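You operate a simulated robot arm through the tools that you are given. There is no shell and no other tool. Be economical: measure what you need, move in short steps, check, and stop when the job is done.

The job below is to be done with a simulated two-armed robot. You get a single attempt, and the scene is never put back.

## Task
Carry the carrying tray with both arms and set it on the grey table.

It is judged by the outcome, as a careful person would: the job done as asked, and still so three seconds after it is handed in. It fails if anything else is knocked over, pushed out of place, dropped, spilled or broken.

## Robot
Two 6-joint arms with two-finger parallel grippers on one trunk, on a base that drives. Base frame: it is fixed to the floor where the robot stands at the start and does not move with it; the origin is under the middle of the robot, x ahead of it, y to its left, z up. Readings come in m, rad, newtons and seconds.
The left shoulder is at the start at [-0.077, 0.177, 0.832], the right one opposite. With the tool pointing down near the work surface each hand reaches from about 0.1 to 0.7 m from the robot's upright axis, wherever it stands, measured 20 degrees to its own side. Places, roughly: grey table [0.7, 0.4, 0.8]. Payload 1.57 kg a hand.
The tool frame of a hand sits at the grasp point between the pads (the TCP): z along the fingers, y along the line on which they close. The tips reach 0.03 m beyond it. Largest opening 0.08 m; finger width 0.017, thickness 0.012; the body of the gripper, 0.04 by 0.082 m, starts 0.08 m behind the TCP.
Orientation is that of the tool frame in the base frame, as a unit quaternion [w, x, y, z]. With the fingers straight down and closing along the base's y, the tool's x points along the base's -x, its y along +y and its z along -z.

## Interface
- The arms move only by the tool nudge_tool. It takes "left_plan", "right_plan" or both (then of equal length, played together; a hand with none holds still); each is a list of rows, each an object of numbers (a shift or turn left out is 0, a gripper value left out holds the last): "tx", "ty", "tz": the shift along the tool's x, y, z in units of 250 mm (1.0 is 250 mm); "ax", "ay", "az": the turn, a rotation vector about the tool's x, y, z in units of 120 degrees (1.0 is 120 degrees); "jaw": the opening, from 0 (shut) to 1 (fully open). In form: [{"tx": .., "ty": .., "tz": .., "ax": .., "ay": .., "az": .., "jaw": ..}, ...]. A call has 1 to 8 rows; each row is the pose to reach, as a shift and turn from the pose commanded when the call began, along the tool's axes at that moment. A call with a number of a shift or a turn outside -1 to 1 is refused whole. Rows are played at 5 a second. More than 0.05 m and 0.15 rad between two rows, or a gripper value outside its range, and nothing of the call is played. A pose out of reach is approached as far as the arm can. The call stops where the force on the tool passes 40 N (or 10 N more than at its start, if that is more) or the arm is blocked; 0.2 s more then pass. Each finger travels about 0.072 m/s and halts on what it meets, pressing with about 28 N; the grip force reading is that of the motor and also rises with nothing between the fingers. The clock runs only during rows and for 0.2 s after the last one: add rows that repeat a pose to give the fingers time. It gives the time, the measured TCP pose, the force on the tool (base axes), the opening and the grip force at its end, in the units of the frame above (readings bear some noise), with the torque about the TCP (base axes, N m) and any sound that the robot's microphone picked up.
- Cameras (640 x 400 px; columns grow to the right, rows downward): "scene" is now at [0.0352, -0.0177, 1.5537]; the picture's right is [-0.23, -0.97, 0.00], its down [-0.74, 0.17, -0.65] and it looks along [0.63, -0.15, -0.76] (base axes); focal length 266 px, centre (320, 200). "left" rides on the left gripper at [0.072, 0.007, -0.122] in its tool frame; the picture's right is [-0.09, 1.00, 0.00], its down [-0.84, -0.08, -0.54] and it looks along [-0.54, -0.05, 0.84] (tool axes); focal length 238 px, centre (320, 200). "right" rides on the right gripper at [0.072, -0.007, -0.122] in its tool frame; the picture's right is [0.09, 1.00, 0.00], its down [-0.84, 0.08, -0.54] and it looks along [-0.54, 0.05, 0.84] (tool axes); focal length 238 px, centre (320, 200). There is no depth. A picture from a camera that has moved, and an enlarged one, comes with that camera's place and axes in the base frame and with its lens.
- get_image(camera): a new picture of that camera. The clock stands still meanwhile.
- lift_body(by): slides the trunk up (or, below 0, down) by that many m; the arms and the scene camera ride with it, the base frame stays. It gives what a move gives, with no picture.
- drive_base(legs): drives the robot by 1 to 6 legs, each [ahead, left, turn to the left] in m, m and rad, along the robot's own axes; the way and the turn of a leg run together, so that a leg with both is an arc; at most 1.5 m and 3.142 rad a leg. The arms and the cameras ride along, it lands a little off, and it stops where it bumps. It gives what a move gives.
- turn_head(pan, tilt): turns the head with the scene camera to pan (to the left, within 2.496 rad either way) and tilt (down, from -0.506 to 1.204), counted from straight ahead of the robot. It gives what a move gives.
- close_up(camera, box): a new picture of the part [left, top, right, bottom] of that camera's present view, enlarged. The clock stands still meanwhile.
- close_job(): hands the job in; it is judged then, once.

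Work in short steps. Places have to be worked out from the pictures, the camera data and where the tool is seen: move nearer, look again, correct. Check each grasp and each placing, and mend what went wrong. You have 120 turns and 108 pictures in all, those below and enlarged ones among them. Open the grippers and draw the arms clear of the work before you hand the job in, unless the task says otherwise; then end with one line.

The tools are called after "Emit:" as name(argument=value, ...) on one line, values as JSON. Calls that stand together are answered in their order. nudge_tool: Moves the arms, as the interface text tells. Its arguments: {"type":"object","properties":{"left_plan":{"type":"array","items":{"type":"object","properties":{"tx":{"type":"number"},"ty":{"type":"number"},"tz":{"type":"number"},"ax":{"type":"number"},"ay":{"type":"number"},"az":{"type":"number"},"jaw":{"type":"number"}}}},"right_plan":{"type":"array","items":{"type":"object","properties":{"tx":{"type":"number"},"ty":{"type":"number"},"tz":{"type":"number"},"ax":{"type":"number"},"ay":{"type":"number"},"az":{"type":"number"},"jaw":{"type":"number"}}}}},"required":[]} The other tools are called the same way: lift_body (by) slides the trunk up or down; drive_base (legs) drives the base; turn_head (pan, tilt) turns the head that bears the scene camera; get_image (camera) takes a picture; close_up (camera, box) takes an enlarged picture of a part of a camera's view; close_job () hands the job in.

At the start:

```text
t: 0.0
left_tcp_pos: [0.4414, 0.128, 1.2622]
left_ee_rot: [0.001, 0.0, 1.0, 0.0]
left_contact_force: [-0.4, -0.2, 0.2]
left_ft_torque: [-0.02, 0.01, 0.02]
left_opening: 0.0797
left_gripper_force: 0.1
right_tcp_pos: [0.4313, -0.2417, 1.1679]
right_ee_rot: [0.0, 0.001, 1.0, 0.0]
right_contact_force: [-0.6, 1.0, -0.3]
right_ft_torque: [-0.01, 0.02, -0.01]
right_opening: 0.08
right_gripper_force: 0.1
trunk travel left (down, up): [-0.275, 0.053]
robot x, y, heading: [-0.001, -0.0012, -0.002]
head pan, tilt: [-0.229, 0.862]
```

scene: 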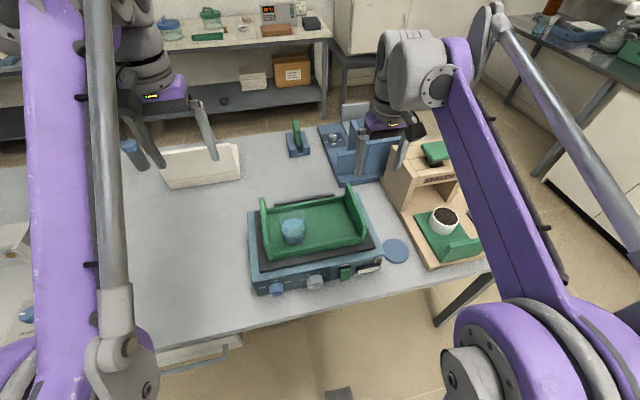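
right: 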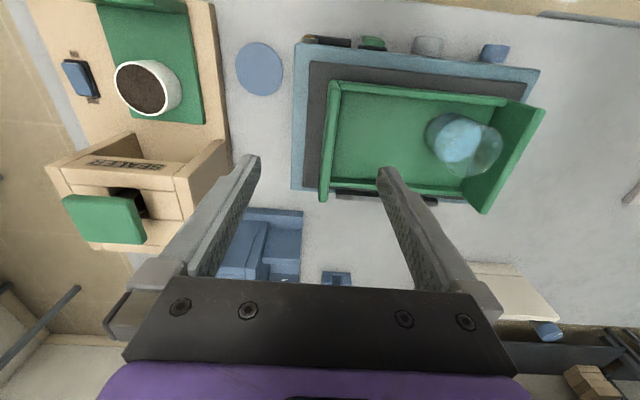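
left: 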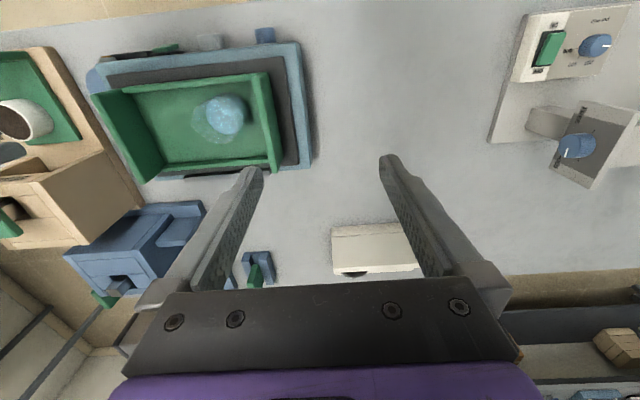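

The green tray sits on a blue device with a round thing inside; I look closer at it and at the table.

Emit:
close_up(camera="scene", box=[230, 160, 430, 310])

Emit:
close_up(camera="right", box=[280, 20, 560, 220])

Emit:
close_up(camera="left", box=[80, 10, 360, 210])

```text
2.67 times, centred on (330, 235) of scene
camera zoom: at [0.0352, -0.0177, 1.5537], right [-0.23, -0.97, 0.0], down [-0.74, 0.17, -0.65], along [0.63, -0.15, -0.76], focal length 709 px, centre (293, 107)
```

zoom: 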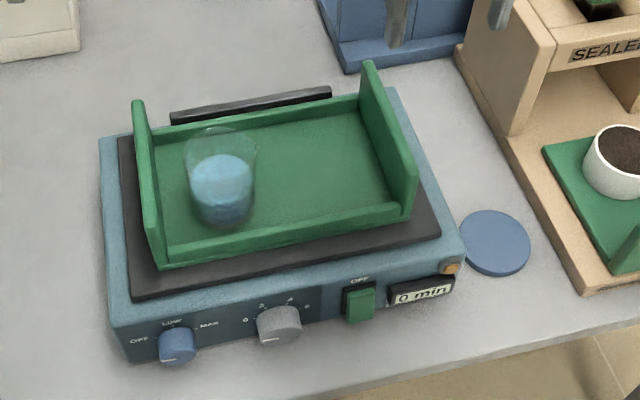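

```text
2.00 times, centred on (420, 120) of right
camera zoom: at [0.3589, -0.248, 1.2894], right [-0.09, 1.0, 0.0], down [0.84, 0.08, 0.54], along [0.54, 0.05, -0.84], focal length 477 px, centre (120, 360)
```

zoom: 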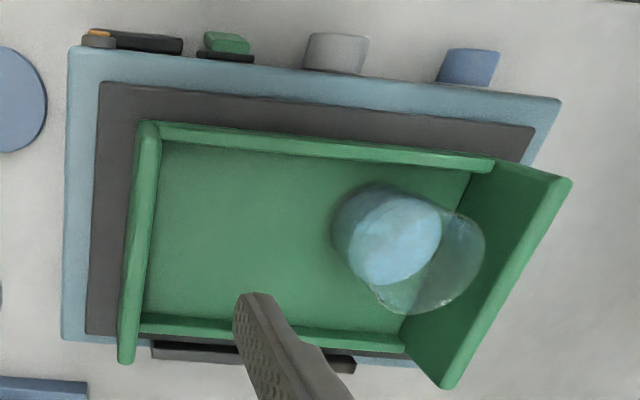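

```text
2.00 times, centred on (220, 110) of left
camera zoom: at [0.3682, 0.1343, 1.3843], right [0.09, 1.0, 0.0], down [0.84, -0.08, 0.54], along [0.54, -0.05, -0.84], focal length 477 px, centre (520, 380)
```

zoom: 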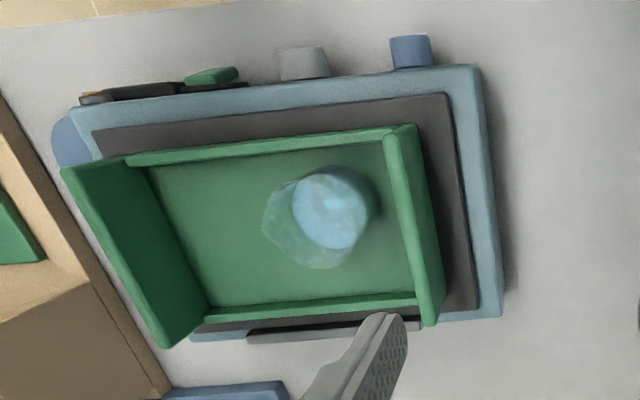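

Triangulating: the tray's end walls are at y≈0.037 and y≈-0.227, x 0.395–0.557, top z≈0.98, and its base at ≈0.905, with a glass of liquid inside. Next I check the free table area and the floor to the left.

Emit:
turn_head(pan=0.5, tilt=0.86)

Emit:
get_image(camera="scene")

Emit:
turn_head(pan=1.4, tilt=0.86)

Emit:
get_image(camera="scene")

```text
t: 1.1
left_tcp_pos: [0.44, 0.1282, 1.2611]
left_ee_rot: [0.0, 0.0, 1.0, -0.001]
left_contact_force: [-0.6, 0.4, -0.3]
left_ft_torque: [0.0, 0.03, -0.01]
left_opening: 0.08
left_gripper_force: 0.0
right_tcp_pos: [0.4309, -0.242, 1.1661]
right_ee_rot: [0.0, -0.001, 1.0, 0.0]
right_contact_force: [0.6, 0.4, 0.5]
right_ft_torque: [0.01, 0.02, -0.02]
right_opening: 0.0801
right_gripper_force: 0.0
trunk travel left (down, up): [-0.275, 0.053]
robot x, y, heading: [-0.0004, 0.001, -0.003]
head pan, tilt: [0.499, 0.86]
```

```text
101 pictures are left
camera scene: at [0.0278, 0.037, 1.5538], right [0.48, -0.88, 0.0], down [-0.67, -0.36, -0.65], along [0.57, 0.31, -0.76], focal length 266 px, centre (320, 200)
```

scene: 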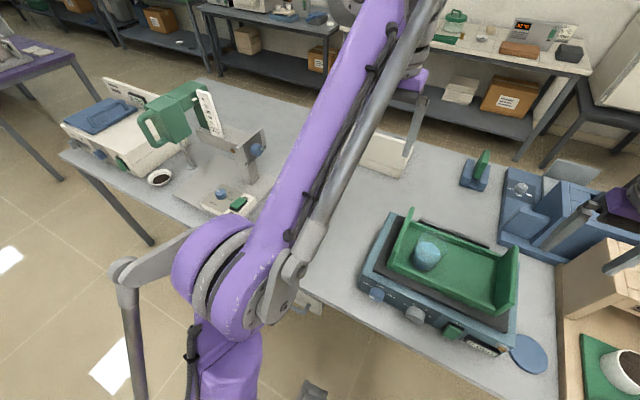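

```text
t: 2.3
left_tcp_pos: [0.4419, 0.128, 1.2621]
left_ee_rot: [0.0, 0.001, 1.0, 0.001]
left_contact_force: [0.4, -0.4, -0.3]
left_ft_torque: [0.03, -0.01, 0.0]
left_opening: 0.0799
left_gripper_force: 0.0
right_tcp_pos: [0.4311, -0.2421, 1.1668]
right_ee_rot: [-0.001, 0.0, 1.0, 0.0]
right_contact_force: [0.0, -0.8, 0.0]
right_ft_torque: [-0.06, 0.03, 0.04]
right_opening: 0.0802
right_gripper_force: 0.0
trunk travel left (down, up): [-0.275, 0.053]
robot x, y, heading: [-0.0007, -0.0025, -0.0]
head pan, tilt: [1.4, 0.86]
```

```text
100 pictures are left
camera scene: at [-0.0271, 0.0764, 1.5538], right [0.99, -0.17, 0.0], down [-0.13, -0.75, -0.65], along [0.11, 0.64, -0.76], focal length 266 px, centre (320, 200)
```

scene: 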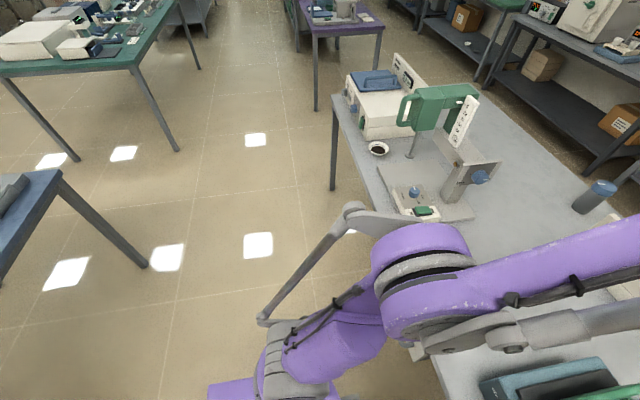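

The floor to the left looks clear, and the table is free for y≈0.1–0.55. I check what lies under the table's front edge where the base would slide.

Emit:
turn_head(pan=0.25, tilt=1.2)

Emit:
get_image(camera="scene")

Emit:
turn_head(pan=1.0, tilt=1.2)

Emit:
get_image(camera="scene")

```text
t: 3.7
left_tcp_pos: [0.441, 0.1273, 1.2624]
left_ee_rot: [0.0, -0.001, 1.0, 0.001]
left_contact_force: [0.4, -0.6, 0.2]
left_ft_torque: [-0.03, -0.01, -0.02]
left_opening: 0.0798
left_gripper_force: 0.1
right_tcp_pos: [0.4306, -0.2419, 1.1677]
right_ee_rot: [0.0, 0.0, 1.0, -0.001]
right_contact_force: [0.3, -0.5, -0.5]
right_ft_torque: [0.01, 0.0, -0.02]
right_opening: 0.0797
right_gripper_force: 0.1
trunk travel left (down, up): [-0.275, 0.053]
robot x, y, heading: [-0.0017, -0.0001, -0.003]
head pan, tilt: [0.25, 1.201]
```

```text
99 pictures are left
camera scene: at [0.0138, 0.0138, 1.5309], right [0.25, -0.97, 0.0], down [-0.9, -0.23, -0.36], along [0.35, 0.09, -0.93], focal length 266 px, centre (320, 200)
```

scene: 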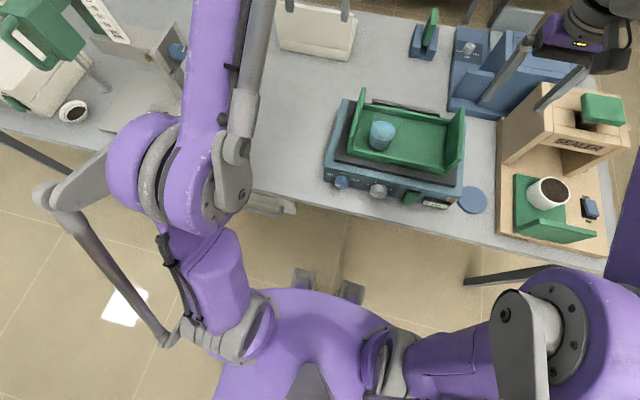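

```text
t: 4.8
left_tcp_pos: [0.4409, 0.1282, 1.2617]
left_ee_rot: [0.001, 0.001, 1.0, 0.0]
left_contact_force: [0.1, -1.3, 0.9]
left_ft_torque: [-0.01, -0.01, 0.0]
left_opening: 0.0799
left_gripper_force: 0.0
right_tcp_pos: [0.4303, -0.241, 1.168]
right_ee_rot: [0.0, 0.0, 1.0, 0.0]
right_contact_force: [-1.2, -0.3, -0.9]
right_ft_torque: [0.03, -0.01, 0.0]
right_opening: 0.08
right_gripper_force: 0.0
trunk travel left (down, up): [-0.275, 0.053]
robot x, y, heading: [0.0013, -0.0019, -0.0]
head pan, tilt: [1.0, 1.201]
```

```text
98 pictures are left
camera scene: at [-0.0101, 0.0469, 1.5309], right [0.84, -0.54, 0.0], down [-0.5, -0.78, -0.36], along [0.2, 0.3, -0.93], focal length 266 px, centre (320, 200)
```

scene: 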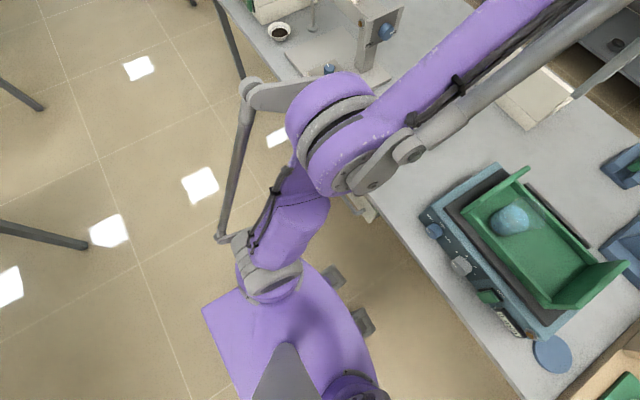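

The sliding way is clear. I lower the trunk 0.05 m (to allow a larger lift later), then bring both hands above the tray's end walls with the jaws half open.

Emit:
lift_body(by=-0.05)

Emit:
nudge_tool(left_plan=[{"tx": -0.02, "ty": -0.09, "tz": 0.12, "jaw": 0.55}, {"tx": -0.05, "ty": -0.19, "tz": 0.25}, {"tx": -0.08, "ty": -0.28, "tz": 0.38}, {"tx": -0.108, "ty": -0.364, "tz": 0.48}, {"tx": -0.108, "ty": -0.364, "tz": 0.52}], right_plan=[{"tx": -0.04, "ty": 0.01, "tz": 0.03, "jaw": 0.55}, {"tx": -0.08, "ty": 0.03, "tz": 0.06}, {"tx": -0.12, "ty": 0.05, "tz": 0.1}, {"tx": -0.148, "ty": 0.06, "tz": 0.14}, {"tx": -0.148, "ty": 0.06, "tz": 0.14}])

Emit:
turn_head(pan=-0.229, tilt=0.862)

Emit:
get_image(camera="scene")

Emit:
get_image(camera="left")

Emit:
get_image(camera="right")

```text
t: 5.7
left_tcp_pos: [0.441, 0.1285, 1.2124]
left_ee_rot: [0.0, 0.0, 1.0, 0.0]
left_contact_force: [-0.2, -0.1, 0.4]
left_ft_torque: [0.01, 0.0, 0.02]
left_opening: 0.0802
left_gripper_force: 0.0
right_tcp_pos: [0.4308, -0.241, 1.1166]
right_ee_rot: [0.0, 0.0, 1.0, 0.0]
right_contact_force: [-0.2, -0.3, -0.5]
right_ft_torque: [0.0, 0.03, 0.01]
right_opening: 0.0801
right_gripper_force: 0.0
trunk travel left (down, up): [-0.225, 0.103]
robot x, y, heading: [0.0003, -0.0017, -0.001]
head pan, tilt: [1.0, 1.201]
```

```text
t: 6.9
left_tcp_pos: [0.47, 0.0368, 1.0804]
left_ee_rot: [0.0, 0.0, 1.0, 0.0]
left_contact_force: [-0.4, -0.2, -0.5]
left_ft_torque: [-0.01, -0.01, 0.02]
left_opening: 0.044
left_gripper_force: 0.2
right_tcp_pos: [0.4677, -0.2262, 1.0822]
right_ee_rot: [0.0, 0.0, 1.0, 0.0]
right_contact_force: [-0.3, 0.3, 0.4]
right_ft_torque: [0.02, 0.0, -0.01]
right_opening: 0.0441
right_gripper_force: 0.0
trunk travel left (down, up): [-0.225, 0.103]
robot x, y, heading: [-0.0002, 0.0008, 0.001]
head pan, tilt: [1.0, 1.201]
```

```text
t: 8.3
left_tcp_pos: [0.4682, 0.0373, 1.0811]
left_ee_rot: [0.0, 0.0, 1.0, 0.001]
left_contact_force: [0.0, 0.0, -0.4]
left_ft_torque: [-0.03, 0.0, -0.03]
left_opening: 0.0439
left_gripper_force: 0.1
right_tcp_pos: [0.4684, -0.2258, 1.0811]
right_ee_rot: [0.0, 0.0, 1.0, 0.0]
right_contact_force: [0.5, 0.4, -0.8]
right_ft_torque: [-0.03, 0.0, 0.02]
right_opening: 0.0443
right_gripper_force: 0.1
trunk travel left (down, up): [-0.225, 0.103]
robot x, y, heading: [0.0027, 0.0011, -0.001]
head pan, tilt: [-0.229, 0.862]
```

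```text
97 pictures are left
camera scene: at [0.0366, -0.0176, 1.5013], right [-0.23, -0.97, 0.0], down [-0.74, 0.17, -0.65], along [0.63, -0.15, -0.76], focal length 266 px, centre (320, 200)
```

scene: 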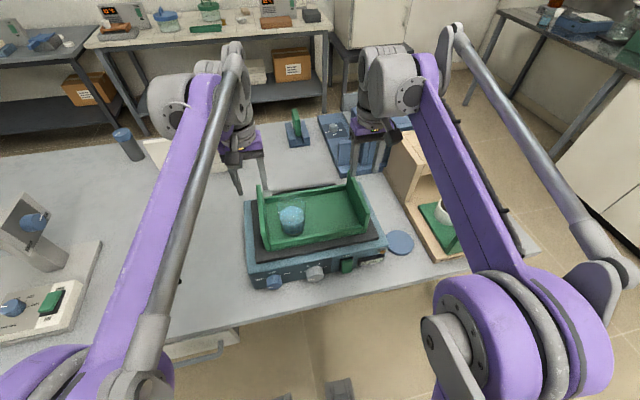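

```text
96 pictures are left
camera left: at [0.3973, 0.0436, 1.2034], right [0.09, 1.0, 0.0], down [0.84, -0.08, 0.54], along [0.54, -0.05, -0.84], focal length 238 px, centre (320, 200)
```

left: 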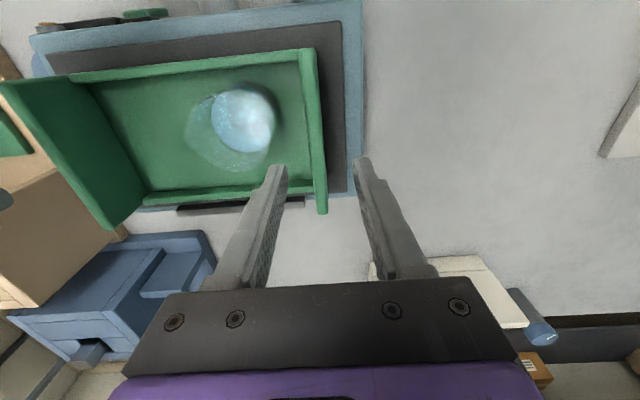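

```text
95 pictures are left
camera right: at [0.3964, -0.2325, 1.2037], right [-0.09, 1.0, 0.0], down [0.84, 0.08, 0.54], along [0.54, 0.05, -0.84], focal length 238 px, centre (320, 200)
```

right: 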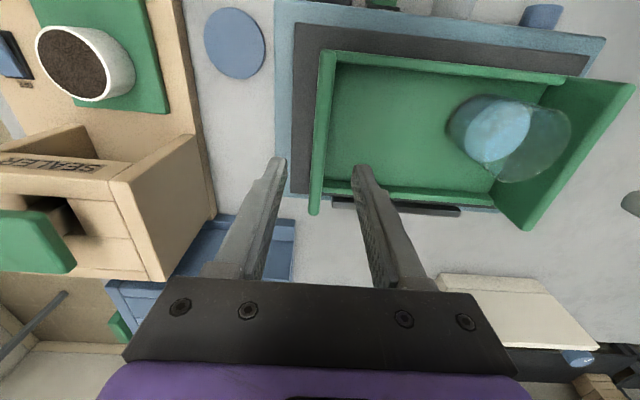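

The left wall is at y≈0.033 and the right at y≈-0.2255; the glass is centred near (0.452,-0.040), r≈0.035, so I narrow the jaws to ~0.03 m and come down partway to straddle the walls.

Emit:
nudge_tool(left_plan=[{"tx": -0.028, "ty": -0.016, "tz": 0.0, "jaw": 0.38}, {"tx": -0.028, "ty": -0.016, "tz": 0.1}, {"tx": -0.028, "ty": -0.016, "tz": 0.2}, {"tx": -0.028, "ty": -0.016, "tz": 0.28}, {"tx": -0.028, "ty": -0.016, "tz": 0.28}], right_plan=[{"tx": -0.028, "ty": 0.002, "tz": 0.0, "jaw": 0.38}, {"tx": -0.028, "ty": 0.002, "tz": 0.1}, {"tx": -0.028, "ty": 0.002, "tz": 0.2}, {"tx": -0.028, "ty": 0.002, "tz": 0.28}, {"tx": -0.028, "ty": 0.002, "tz": 0.28}])

Emit:
close_up(camera="scene", box=[220, 130, 420, 300])

Emit:
get_image(camera="left")

Emit:
get_image(camera="right")

```text
t: 9.5
left_tcp_pos: [0.4756, 0.0313, 1.0104]
left_ee_rot: [0.0, 0.0, 1.0, 0.0]
left_contact_force: [0.5, 0.4, -0.1]
left_ft_torque: [-0.03, 0.01, -0.03]
left_opening: 0.0305
left_gripper_force: 0.0
right_tcp_pos: [0.4742, -0.227, 1.012]
right_ee_rot: [0.0, -0.001, 1.0, 0.0]
right_contact_force: [1.0, 0.3, 0.0]
right_ft_torque: [-0.03, 0.0, -0.02]
right_opening: 0.0305
right_gripper_force: 0.0
trunk travel left (down, up): [-0.225, 0.103]
robot x, y, heading: [0.0013, -0.0007, -0.001]
head pan, tilt: [-0.229, 0.862]
```

```text
2.35 times, centred on (320, 215) of scene
camera zoom: at [0.0364, -0.0176, 1.5014], right [-0.23, -0.97, 0.0], down [-0.74, 0.17, -0.65], along [0.63, -0.15, -0.76], focal length 626 px, centre (320, 165)
```

zoom: 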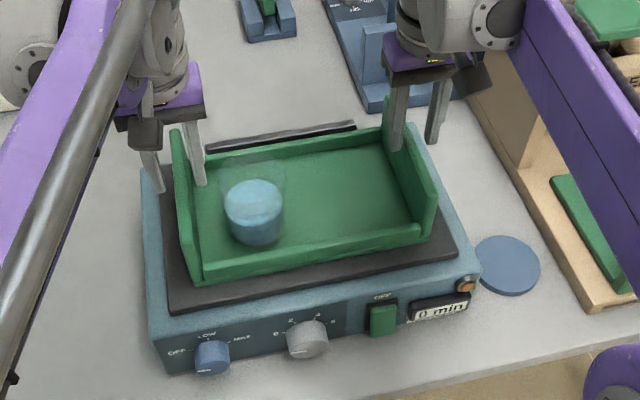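

```text
93 pictures are left
camera left: at [0.4024, 0.0382, 1.133], right [0.09, 1.0, 0.0], down [0.84, -0.08, 0.54], along [0.54, -0.05, -0.84], focal length 238 px, centre (320, 200)
```

left: 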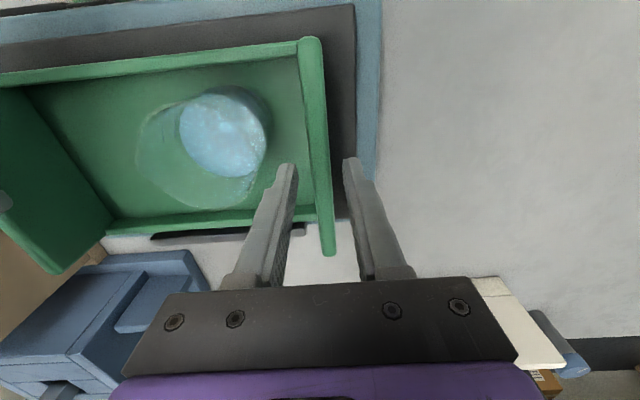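

```text
92 pictures are left
camera right: at [0.4031, -0.2325, 1.1339], right [-0.09, 1.0, 0.0], down [0.84, 0.08, 0.54], along [0.54, 0.05, -0.84], focal length 238 px, centre (320, 200)
```

right: 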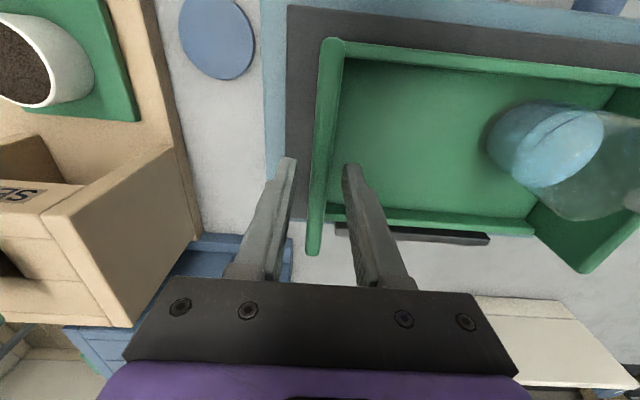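

Both walls lie between the fingers and the inner finger clears the glass. I descend 0.055 m to grasp height.

Emit:
nudge_tool(left_plan=[{"tz": 0.06}, {"tz": 0.12}, {"tz": 0.18}, {"tz": 0.22}], right_plan=[{"tz": 0.06}, {"tz": 0.12}, {"tz": 0.18}, {"tz": 0.22}])

Emit:
get_image(camera="left")

Emit:
get_image(camera="right")

```text
t: 10.5
left_tcp_pos: [0.4746, 0.0326, 0.9557]
left_ee_rot: [0.0, 0.0, 1.0, 0.0]
left_contact_force: [-0.3, 0.2, 0.0]
left_ft_torque: [-0.01, -0.03, 0.01]
left_opening: 0.0304
left_gripper_force: 0.1
right_tcp_pos: [0.4753, -0.2258, 0.9568]
right_ee_rot: [0.0, 0.0, 1.0, 0.001]
right_contact_force: [0.8, -0.2, -0.3]
right_ft_torque: [-0.03, 0.03, -0.01]
right_opening: 0.0304
right_gripper_force: 0.1
trunk travel left (down, up): [-0.225, 0.103]
robot x, y, heading: [-0.0029, -0.0019, -0.003]
head pan, tilt: [-0.229, 0.862]
```

```text
91 pictures are left
camera left: at [0.4019, 0.038, 1.0779], right [0.09, 1.0, 0.0], down [0.84, -0.08, 0.54], along [0.54, -0.05, -0.84], focal length 238 px, centre (320, 200)
```

left: 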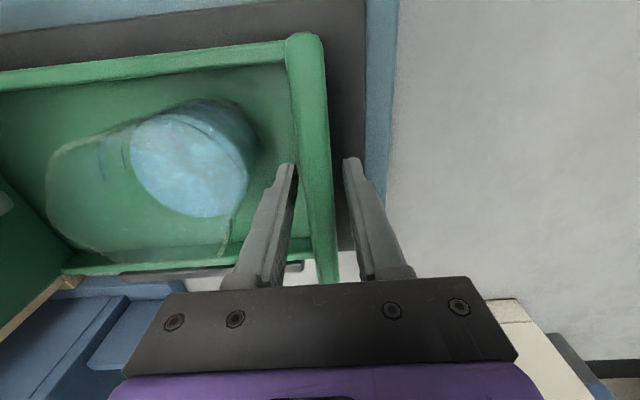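

```text
90 pictures are left
camera right: at [0.4037, -0.2326, 1.079], right [-0.09, 1.0, 0.0], down [0.84, 0.08, 0.54], along [0.54, 0.05, -0.84], focal length 238 px, centre (320, 200)
```

right: 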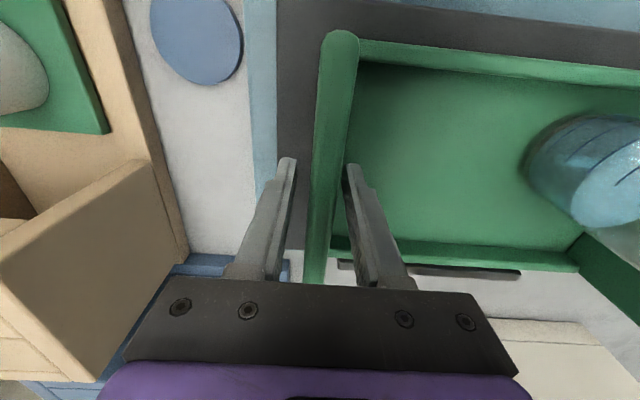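

Well placed; I close both jaws gently over several rows.

Emit:
nudge_tool(left_plan=[{"ty": -0.006, "jaw": 0.3}, {"ty": -0.006, "jaw": 0.2}, {"ty": -0.006, "jaw": 0.1}, {"ty": -0.006, "jaw": 0.0}, {"ty": -0.006, "jaw": 0.0}], right_plan=[{"jaw": 0.3}, {"jaw": 0.2}, {"jaw": 0.1}, {"jaw": 0.0}, {"jaw": 0.0}])

Emit:
close_up(camera="scene", box=[220, 130, 420, 300])

```text
t: 11.7
left_tcp_pos: [0.4765, 0.0309, 0.9547]
left_ee_rot: [0.0, 0.001, 1.0, 0.001]
left_contact_force: [-1.3, 9.5, 0.6]
left_ft_torque: [-0.21, 0.14, 0.0]
left_opening: 0.0138
left_gripper_force: 28.0
right_tcp_pos: [0.475, -0.2264, 0.9564]
right_ee_rot: [0.001, 0.0, 1.0, -0.001]
right_contact_force: [-0.1, -7.0, -0.3]
right_ft_torque: [0.26, -0.13, -0.01]
right_opening: 0.0138
right_gripper_force: 28.1
trunk travel left (down, up): [-0.225, 0.103]
robot x, y, heading: [-0.0005, 0.0015, 0.001]
head pan, tilt: [-0.229, 0.862]
```

```text
2.35 times, centred on (320, 215) of scene
camera zoom: at [0.0367, -0.0175, 1.5013], right [-0.23, -0.97, 0.0], down [-0.74, 0.17, -0.65], along [0.63, -0.15, -0.76], focal length 626 px, centre (320, 165)
```

zoom: 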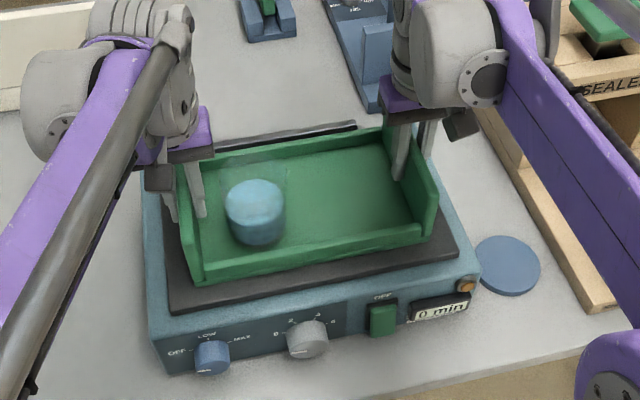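

Both walls are gripped (0.0138 m, 28 N). I relieve the slight inward squeeze and raise the trunk 20 mm to test the lift.

Emit:
nudge_tool(left_plan=[{"ty": 0.006, "jaw": 0.0}])

Emit:
lift_body(by=0.02)

Emit:
close_up(camera="scene", box=[220, 130, 420, 300])

```text
t: 12.1
left_tcp_pos: [0.4748, 0.0321, 0.9538]
left_ee_rot: [0.001, 0.0, 1.0, 0.0]
left_contact_force: [1.7, 1.4, -2.9]
left_ft_torque: [0.61, 0.38, 0.19]
left_opening: 0.0139
left_gripper_force: 28.2
right_tcp_pos: [0.4758, -0.2255, 0.9572]
right_ee_rot: [0.0, 0.0, 1.0, 0.0]
right_contact_force: [-0.9, -0.9, 0.5]
right_ft_torque: [0.03, -0.45, 0.14]
right_opening: 0.0139
right_gripper_force: 28.1
trunk travel left (down, up): [-0.225, 0.103]
robot x, y, heading: [-0.0019, 0.0006, -0.003]
head pan, tilt: [-0.229, 0.862]
```

```text
t: 12.8
left_tcp_pos: [0.4752, 0.0328, 0.9765]
left_ee_rot: [0.0, 0.0, 1.0, 0.0]
left_contact_force: [-0.6, -3.8, -11.4]
left_ft_torque: [1.18, -0.11, -0.01]
left_opening: 0.0138
left_gripper_force: 27.8
right_tcp_pos: [0.4752, -0.2248, 0.9755]
right_ee_rot: [0.001, 0.0, 1.0, 0.001]
right_contact_force: [0.3, 4.1, 7.4]
right_ft_torque: [0.97, 0.04, -0.02]
right_opening: 0.014
right_gripper_force: 28.1
trunk travel left (down, up): [-0.245, 0.083]
robot x, y, heading: [-0.0005, -0.0015, 0.001]
head pan, tilt: [-0.229, 0.862]
```

```text
2.35 times, centred on (320, 215) of scene
camera zoom: at [0.0361, -0.0178, 1.5215], right [-0.23, -0.97, 0.0], down [-0.74, 0.17, -0.65], along [0.63, -0.15, -0.76], focal length 626 px, centre (320, 165)
```

zoom: 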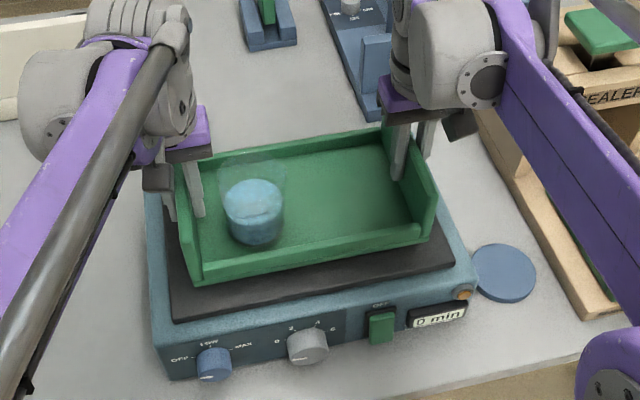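

The tray lifted, level, total weight about 4 N, but the readings show the left hand ~2 mm high relative to the right; I even that out by 1 mm each.

Emit:
nudge_tool(left_plan=[{"tz": 0.004, "jaw": 0.0}, {"tz": 0.004}], right_plan=[{"tz": -0.004, "jaw": 0.0}, {"tz": -0.004}])

```text
t: 13.4
left_tcp_pos: [0.4755, 0.0311, 0.9764]
left_ee_rot: [0.0, 0.0, 1.0, -0.001]
left_contact_force: [-1.0, -7.7, -1.5]
left_ft_torque: [0.1, -0.13, -0.03]
left_opening: 0.0136
left_gripper_force: 28.2
right_tcp_pos: [0.4734, -0.2273, 0.9787]
right_ee_rot: [0.0, 0.001, 1.0, 0.0]
right_contact_force: [0.3, 8.4, -2.8]
right_ft_torque: [-0.44, 0.09, -0.11]
right_opening: 0.0136
right_gripper_force: 27.8
trunk travel left (down, up): [-0.245, 0.083]
robot x, y, heading: [-0.007, 0.0008, -0.002]
head pan, tilt: [-0.229, 0.862]
```

Forces are now balanced. I raise 40 mm more and begin sliding the base left with a short first leg.

Emit:
lift_body(by=0.04)

Emit:
drive_base(legs=[[0, 0.08, 0]])

Emit:
get_image(camera="scene")

```text
t: 14.2
left_tcp_pos: [0.4755, 0.0333, 1.0149]
left_ee_rot: [0.001, 0.0, 1.0, -0.001]
left_contact_force: [-0.3, -13.9, -0.3]
left_ft_torque: [-0.1, 0.03, 0.02]
left_opening: 0.0139
left_gripper_force: 27.6
right_tcp_pos: [0.475, -0.2256, 1.0191]
right_ee_rot: [0.0, 0.0, 1.0, 0.001]
right_contact_force: [-0.8, 13.9, -4.6]
right_ft_torque: [-0.56, -0.12, 0.0]
right_opening: 0.0138
right_gripper_force: 28.2
trunk travel left (down, up): [-0.285, 0.043]
robot x, y, heading: [0.0014, 0.0001, -0.002]
head pan, tilt: [-0.229, 0.862]
```

```text
t: 15.6
left_tcp_pos: [0.4758, 0.1109, 1.0149]
left_ee_rot: [0.0, 0.0, 1.0, -0.001]
left_contact_force: [0.4, -20.0, -0.7]
left_ft_torque: [-0.13, -0.06, 0.05]
left_opening: 0.0139
left_gripper_force: 27.8
right_tcp_pos: [0.4738, -0.1475, 1.0172]
right_ee_rot: [0.0, 0.0, 1.0, 0.0]
right_contact_force: [-0.4, 20.5, -5.9]
right_ft_torque: [-0.68, 0.02, 0.0]
right_opening: 0.014
right_gripper_force: 27.9
trunk travel left (down, up): [-0.285, 0.043]
robot x, y, heading: [0.0016, 0.0752, -0.0]
head pan, tilt: [-0.229, 0.862]
```

```text
87 pictures are left
camera scene: at [0.0353, 0.0614, 1.5648], right [-0.23, -0.97, 0.0], down [-0.74, 0.17, -0.65], along [0.63, -0.15, -0.76], focal length 266 px, centre (320, 200)
```

scene: 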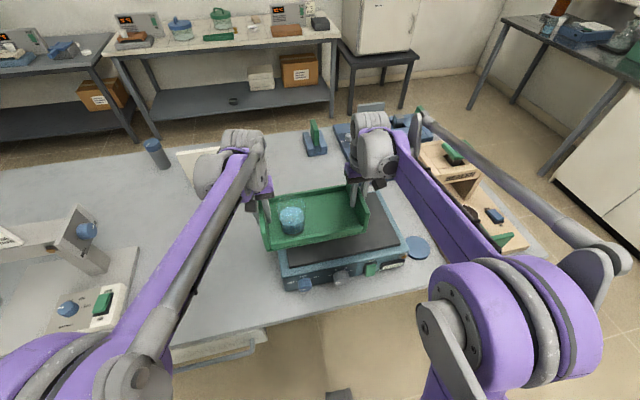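

The hands have built up a 20 N outward pull on the tray; I relieve it by moving each hand inward about 1.5 mm.

Emit:
nudge_tool(left_plan=[{"ty": -0.006, "jaw": 0.0}, {"ty": -0.006}], right_plan=[{"ty": 0.006, "tz": 0.002, "jaw": 0.0}, {"ty": 0.006, "tz": 0.002}])

```text
t: 16.2
left_tcp_pos: [0.4752, 0.1124, 1.0148]
left_ee_rot: [0.0, -0.001, 1.0, 0.0]
left_contact_force: [0.2, 20.8, 0.0]
left_ft_torque: [-0.97, -0.04, 0.0]
left_opening: 0.0136
left_gripper_force: 27.5
right_tcp_pos: [0.474, -0.1463, 1.0185]
right_ee_rot: [-0.001, 0.001, 1.0, -0.002]
right_contact_force: [-0.4, -20.8, -5.0]
right_ft_torque: [0.19, 0.01, 0.09]
right_opening: 0.0139
right_gripper_force: 27.8
trunk travel left (down, up): [-0.285, 0.043]
robot x, y, heading: [-0.0021, 0.0764, 0.006]
head pan, tilt: [-0.229, 0.862]
```

That swung equally far the other way (stiffness ~13 N/mm); I back off half.

Emit:
nudge_tool(left_plan=[{"ty": 0.0025, "jaw": 0.0}, {"ty": 0.0025}], right_plan=[{"ty": -0.0025, "jaw": 0.0}, {"ty": -0.0025}])

Emit:
drive_base(legs=[[0, 0.16, 0]])

Emit:
get_image(camera="scene")

```text
t: 16.8
left_tcp_pos: [0.475, 0.1107, 1.0152]
left_ee_rot: [0.001, -0.001, 1.0, 0.0]
left_contact_force: [-1.1, 22.8, -4.3]
left_ft_torque: [-0.02, -0.23, -0.14]
left_opening: 0.0138
left_gripper_force: 27.6
right_tcp_pos: [0.4732, -0.1468, 1.0163]
right_ee_rot: [0.0, 0.0, 1.0, 0.0]
right_contact_force: [0.8, -22.5, -1.6]
right_ft_torque: [0.13, 0.22, -0.17]
right_opening: 0.0137
right_gripper_force: 28.1
trunk travel left (down, up): [-0.285, 0.043]
robot x, y, heading: [0.0007, 0.0771, -0.001]
head pan, tilt: [-0.229, 0.862]
```

```text
t: 18.8
left_tcp_pos: [0.4741, 0.2697, 1.0154]
left_ee_rot: [0.0, -0.002, 1.0, 0.001]
left_contact_force: [-0.3, 27.6, -4.8]
left_ft_torque: [-0.23, 0.28, -0.15]
left_opening: 0.014
left_gripper_force: 28.0
right_tcp_pos: [0.4753, 0.0138, 1.018]
right_ee_rot: [0.0, -0.003, 1.0, 0.0]
right_contact_force: [1.6, -27.7, -1.0]
right_ft_torque: [0.44, -0.31, -0.14]
right_opening: 0.014
right_gripper_force: 28.2
trunk travel left (down, up): [-0.285, 0.043]
robot x, y, heading: [-0.003, 0.2358, 0.004]
head pan, tilt: [-0.229, 0.862]
```

```text
86 pictures are left
camera scene: at [0.035, 0.2179, 1.5648], right [-0.22, -0.98, 0.0], down [-0.74, 0.17, -0.65], along [0.63, -0.14, -0.76], focal length 266 px, centre (320, 200)
```

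scene: 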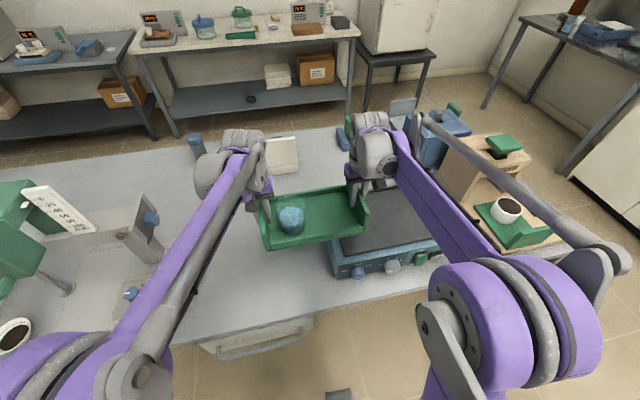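

The glass stands steady. I relieve the squeeze by 1 mm per hand and drive the remaining 0.15 m.

Emit:
nudge_tool(left_plan=[{"ty": 0.004, "jaw": 0.0}, {"ty": 0.004}], right_plan=[{"ty": -0.004, "jaw": 0.0}, {"ty": -0.004}])

Emit:
drive_base(legs=[[0, 0.15, 0]])

Emit:
get_image(camera="scene")

Emit:
get_image(camera="left")

Emit:
get_image(camera="right")

```text
t: 19.4
left_tcp_pos: [0.4762, 0.2703, 1.015]
left_ee_rot: [-0.001, -0.002, 1.0, 0.0]
left_contact_force: [-1.1, -7.6, -6.4]
left_ft_torque: [0.38, -0.19, -0.14]
left_opening: 0.014
left_gripper_force: 27.9
right_tcp_pos: [0.4764, 0.0128, 1.0166]
right_ee_rot: [0.0, -0.002, 1.0, 0.0]
right_contact_force: [0.6, 9.0, 0.7]
right_ft_torque: [0.34, 0.14, -0.15]
right_opening: 0.0137
right_gripper_force: 27.9
trunk travel left (down, up): [-0.285, 0.043]
robot x, y, heading: [0.0016, 0.2381, 0.007]
head pan, tilt: [-0.229, 0.862]
```

```text
t: 21.3
left_tcp_pos: [0.475, 0.4166, 1.0146]
left_ee_rot: [0.0, -0.002, 1.0, 0.0]
left_contact_force: [-1.1, -20.8, -5.6]
left_ft_torque: [0.42, 0.01, -0.08]
left_opening: 0.0137
left_gripper_force: 28.2
right_tcp_pos: [0.4752, 0.1588, 1.0175]
right_ee_rot: [0.0, -0.002, 1.0, 0.0]
right_contact_force: [1.3, 20.9, -0.4]
right_ft_torque: [0.18, -0.01, -0.12]
right_opening: 0.0137
right_gripper_force: 28.0
trunk travel left (down, up): [-0.285, 0.043]
robot x, y, heading: [-0.0029, 0.3814, 0.003]
head pan, tilt: [-0.229, 0.862]
```

```text
85 pictures are left
camera scene: at [0.0342, 0.3643, 1.5648], right [-0.22, -0.98, 0.0], down [-0.74, 0.17, -0.65], along [0.63, -0.14, -0.76], focal length 266 px, centre (320, 200)
```

scene: 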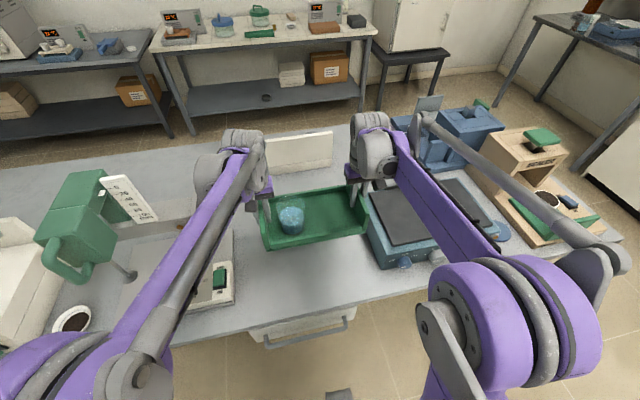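

```text
84 pictures are left
camera left: at [0.4019, 0.423, 1.1375], right [0.09, 1.0, 0.0], down [0.84, -0.07, 0.54], along [0.54, -0.05, -0.84], focal length 238 px, centre (320, 200)
```

left: 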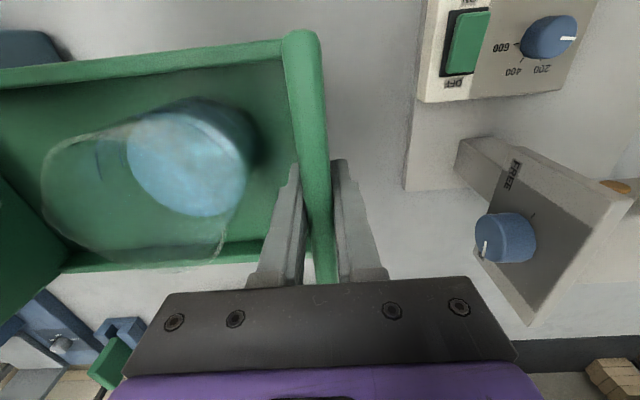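

```text
83 pictures are left
camera right: at [0.4035, 0.1519, 1.1388], right [-0.1, 1.0, 0.0], down [0.84, 0.08, 0.54], along [0.54, 0.05, -0.84], focal length 238 px, centre (320, 200)
```

right: 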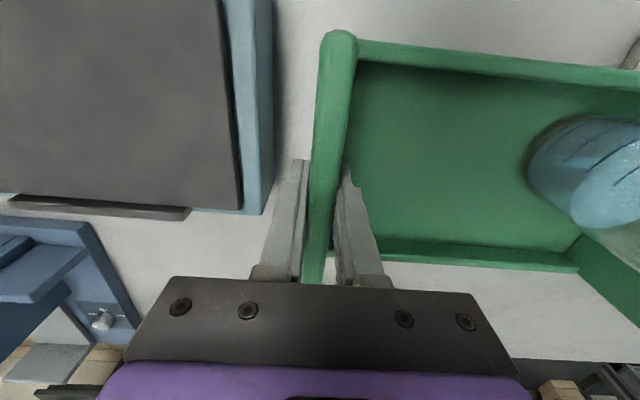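

Both sides are clear (hotplate edge y≈0.095, stirrer box y≈0.53). I relieve the pull a little and lower by the trunk 0.12 m.

Emit:
nudge_tool(left_plan=[{"ty": -0.003, "jaw": 0.0}, {"ty": -0.003}], right_plan=[{"ty": 0.003, "jaw": 0.0}, {"ty": 0.003}])

Emit:
lift_body(by=-0.12)

Emit:
close_up(camera="scene", box=[190, 100, 430, 300])

```text
t: 21.9
left_tcp_pos: [0.4751, 0.4175, 1.015]
left_ee_rot: [0.0, -0.002, 1.0, 0.001]
left_contact_force: [-1.3, 11.7, -6.0]
left_ft_torque: [-0.02, -0.18, -0.13]
left_opening: 0.0138
left_gripper_force: 28.1
right_tcp_pos: [0.4748, 0.1591, 1.0168]
right_ee_rot: [0.001, -0.001, 1.0, -0.001]
right_contact_force: [0.6, -10.2, 0.9]
right_ft_torque: [0.72, 0.17, -0.17]
right_opening: 0.0142
right_gripper_force: 27.4
trunk travel left (down, up): [-0.285, 0.043]
robot x, y, heading: [-0.0003, 0.3809, 0.007]
head pan, tilt: [-0.229, 0.862]
```

```text
t: 23.4
left_tcp_pos: [0.4742, 0.4159, 0.8942]
left_ee_rot: [0.0, -0.003, 1.0, 0.001]
left_contact_force: [-0.6, 23.2, -5.0]
left_ft_torque: [0.02, 0.13, -0.14]
left_opening: 0.0136
left_gripper_force: 27.9
right_tcp_pos: [0.474, 0.1589, 0.8968]
right_ee_rot: [0.0, -0.002, 1.0, 0.0]
right_contact_force: [2.1, -21.2, 0.6]
right_ft_torque: [0.55, -0.14, -0.12]
right_opening: 0.0139
right_gripper_force: 28.3
trunk travel left (down, up): [-0.165, 0.163]
robot x, y, heading: [-0.0025, 0.3813, 0.004]
head pan, tilt: [-0.229, 0.862]
```

```text
2.00 times, centred on (310, 200) of scene
camera zoom: at [0.0406, 0.3643, 1.4435], right [-0.22, -0.98, 0.0], down [-0.74, 0.17, -0.65], along [0.63, -0.14, -0.76], focal length 532 px, centre (340, 200)
```

zoom: 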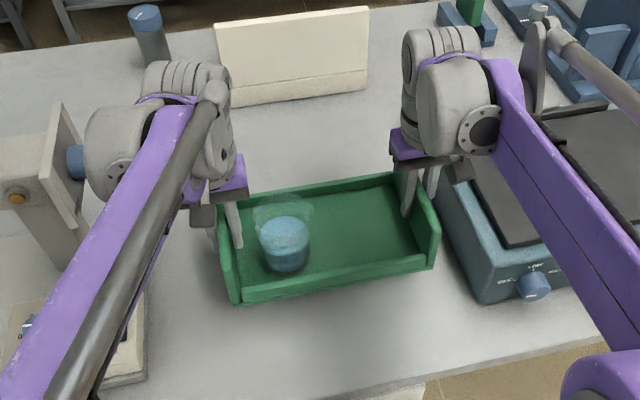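

The tray hangs about 3–4 cm above the table, level. I relieve the squeeze and lower in small steps, watching the vertical force.

Emit:
nudge_tool(left_plan=[{"ty": 0.003, "jaw": 0.0}, {"ty": 0.003}], right_plan=[{"ty": -0.003, "jaw": 0.0}, {"ty": -0.003}])

Emit:
lift_body(by=-0.02)

Emit:
close_up(camera="scene", box=[190, 100, 430, 300])

Emit:
get_image(camera="left")

```text
t: 24.0
left_tcp_pos: [0.4736, 0.4153, 0.8955]
left_ee_rot: [0.0, -0.002, 1.0, 0.001]
left_contact_force: [0.6, 18.7, -6.9]
left_ft_torque: [0.39, 0.27, 0.0]
left_opening: 0.0139
left_gripper_force: 28.3
right_tcp_pos: [0.4752, 0.1588, 0.8981]
right_ee_rot: [0.001, -0.003, 1.0, 0.0]
right_contact_force: [0.0, -19.4, 1.5]
right_ft_torque: [0.48, -0.28, -0.07]
right_opening: 0.0137
right_gripper_force: 28.2
trunk travel left (down, up): [-0.165, 0.163]
robot x, y, heading: [-0.0005, 0.3813, 0.005]
head pan, tilt: [-0.229, 0.862]
```

```text
t: 24.7
left_tcp_pos: [0.4754, 0.4156, 0.8746]
left_ee_rot: [0.0, -0.001, 1.0, 0.0]
left_contact_force: [-0.7, 14.6, -5.8]
left_ft_torque: [0.45, 0.07, -0.06]
left_opening: 0.0138
left_gripper_force: 28.1
right_tcp_pos: [0.4755, 0.1596, 0.8775]
right_ee_rot: [-0.001, -0.003, 1.0, 0.0]
right_contact_force: [1.2, -14.5, 0.9]
right_ft_torque: [0.22, -0.05, -0.15]
right_opening: 0.0137
right_gripper_force: 27.6
trunk travel left (down, up): [-0.145, 0.183]
robot x, y, heading: [-0.0021, 0.3829, 0.004]
head pan, tilt: [-0.229, 0.862]
```

```text
2.00 times, centred on (310, 200) of scene
camera zoom: at [0.044, 0.3643, 1.4235], right [-0.22, -0.98, 0.0], down [-0.74, 0.17, -0.65], along [0.63, -0.14, -0.76], focal length 532 px, centre (340, 200)
```

zoom: 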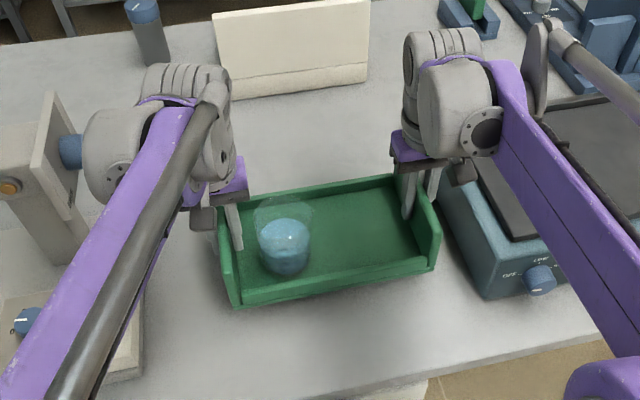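

```text
80 pictures are left
camera left: at [0.4019, 0.4229, 0.9976], right [0.09, 1.0, 0.0], down [0.84, -0.07, 0.54], along [0.54, -0.05, -0.84], focal length 238 px, centre (320, 200)
```

left: 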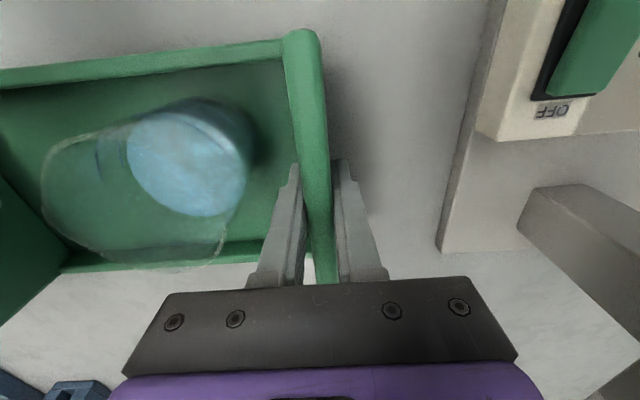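

Still free-hanging (vertical force ≈5 N total). I continue down in 10 mm steps.

Emit:
lift_body(by=-0.01)

Emit:
lift_body(by=-0.006)

Emit:
close_up(camera="scene", box=[220, 150, 380, 290])

```text
t: 25.3
left_tcp_pos: [0.474, 0.4164, 0.8659]
left_ee_rot: [0.0, -0.001, 1.0, 0.0]
left_contact_force: [-0.7, 12.1, -5.6]
left_ft_torque: [0.34, 0.0, -0.04]
left_opening: 0.0138
left_gripper_force: 27.7
right_tcp_pos: [0.476, 0.1594, 0.8671]
right_ee_rot: [0.0, -0.002, 1.0, 0.0]
right_contact_force: [0.5, -12.4, -0.6]
right_ft_torque: [0.2, 0.01, -0.08]
right_opening: 0.0135
right_gripper_force: 28.3
trunk travel left (down, up): [-0.135, 0.193]
robot x, y, heading: [-0.0002, 0.3792, 0.003]
head pan, tilt: [-0.229, 0.862]
```

```text
t: 25.8
left_tcp_pos: [0.474, 0.4169, 0.8601]
left_ee_rot: [-0.001, -0.001, 1.0, 0.0]
left_contact_force: [-1.2, 10.2, -5.1]
left_ft_torque: [0.31, -0.13, -0.03]
left_opening: 0.0136
left_gripper_force: 28.2
right_tcp_pos: [0.4748, 0.1584, 0.8609]
right_ee_rot: [0.0, -0.003, 1.0, 0.0]
right_contact_force: [1.6, -9.9, 0.1]
right_ft_torque: [0.18, 0.11, -0.14]
right_opening: 0.0139
right_gripper_force: 28.2
trunk travel left (down, up): [-0.129, 0.199]
robot x, y, heading: [-0.0011, 0.3854, 0.009]
head pan, tilt: [-0.229, 0.862]
```

```text
2.86 times, centred on (300, 220) of scene
camera zoom: at [0.0475, 0.3643, 1.4069], right [-0.22, -0.98, 0.0], down [-0.74, 0.17, -0.65], along [0.63, -0.14, -0.76], focal length 760 px, centre (377, 143)
```

zoom: 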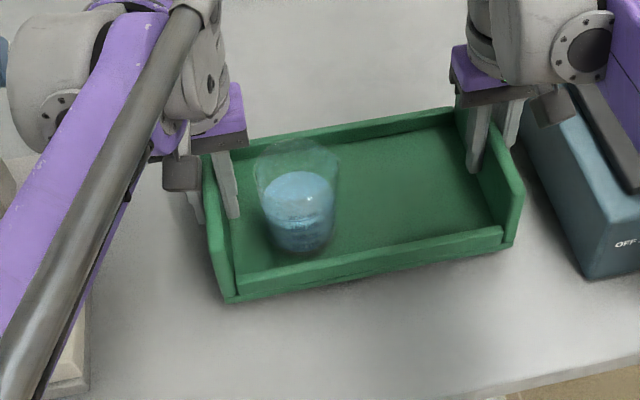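

Shadow is tightening to the tray's base; I continue in 4 mm steps watching for contact.

Emit:
lift_body(by=-0.004)

Emit:
lift_body(by=-0.003)

```text
t: 26.4
left_tcp_pos: [0.4755, 0.4174, 0.8555]
left_ee_rot: [0.0, -0.002, 1.0, 0.0]
left_contact_force: [0.0, 9.0, -5.1]
left_ft_torque: [0.35, -0.14, -0.07]
left_opening: 0.0139
left_gripper_force: 27.9
right_tcp_pos: [0.4745, 0.1583, 0.8558]
right_ee_rot: [0.001, -0.003, 1.0, 0.0]
right_contact_force: [0.3, -9.0, -0.4]
right_ft_torque: [0.13, 0.1, -0.11]
right_opening: 0.0136
right_gripper_force: 28.2
trunk travel left (down, up): [-0.125, 0.203]
robot x, y, heading: [0.0002, 0.3822, 0.006]
head pan, tilt: [-0.229, 0.862]
```

```text
t: 26.9
left_tcp_pos: [0.4748, 0.4169, 0.8524]
left_ee_rot: [0.001, -0.002, 1.0, 0.0]
left_contact_force: [-0.3, 8.1, -5.4]
left_ft_torque: [0.35, -0.14, -0.04]
left_opening: 0.0136
left_gripper_force: 27.7
right_tcp_pos: [0.4752, 0.1583, 0.8536]
right_ee_rot: [0.001, -0.002, 1.0, -0.001]
right_contact_force: [1.2, -7.3, 0.6]
right_ft_torque: [0.14, 0.14, -0.13]
right_opening: 0.0139
right_gripper_force: 27.8
trunk travel left (down, up): [-0.122, 0.206]
robot x, y, heading: [-0.0011, 0.386, 0.006]
head pan, tilt: [-0.229, 0.862]
```

No contact yet; a few more small steps.

Emit:
lift_body(by=-0.002)

Emit:
lift_body(by=-0.002)

Emit:
close_up(camera="scene", box=[220, 150, 380, 290])

```text
t: 27.4
left_tcp_pos: [0.4747, 0.4178, 0.8507]
left_ee_rot: [0.0, -0.002, 1.0, 0.0]
left_contact_force: [0.0, 5.6, -5.3]
left_ft_torque: [0.34, -0.06, -0.08]
left_opening: 0.014
left_gripper_force: 27.9
right_tcp_pos: [0.4759, 0.1592, 0.8522]
right_ee_rot: [0.0, -0.002, 1.0, -0.001]
right_contact_force: [1.1, -6.0, 1.0]
right_ft_torque: [0.18, 0.06, -0.15]
right_opening: 0.0139
right_gripper_force: 28.3
trunk travel left (down, up): [-0.12, 0.208]
robot x, y, heading: [0.0008, 0.3841, 0.004]
head pan, tilt: [-0.229, 0.862]
```

```text
t: 27.9
left_tcp_pos: [0.4758, 0.4175, 0.8484]
left_ee_rot: [-0.001, -0.001, 1.0, 0.0]
left_contact_force: [-0.1, 6.2, -4.3]
left_ft_torque: [0.33, 0.01, -0.05]
left_opening: 0.0139
left_gripper_force: 28.1
right_tcp_pos: [0.4756, 0.1579, 0.8492]
right_ee_rot: [-0.001, -0.003, 1.0, 0.0]
right_contact_force: [1.6, -4.5, -0.5]
right_ft_torque: [0.16, 0.0, -0.16]
right_opening: 0.014
right_gripper_force: 27.9
trunk travel left (down, up): [-0.118, 0.21]
robot x, y, heading: [-0.004, 0.3864, 0.006]
head pan, tilt: [-0.229, 0.862]
```

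```text
2.86 times, centred on (300, 220) of scene
camera zoom: at [0.0504, 0.3643, 1.3951], right [-0.22, -0.98, 0.0], down [-0.74, 0.17, -0.65], along [0.63, -0.14, -0.76], focal length 760 px, centre (377, 143)
```

zoom: 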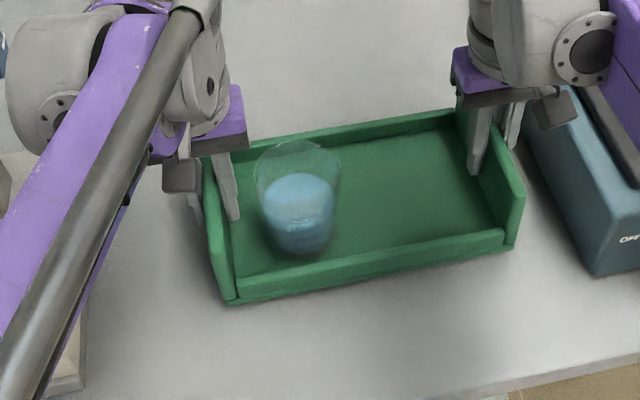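

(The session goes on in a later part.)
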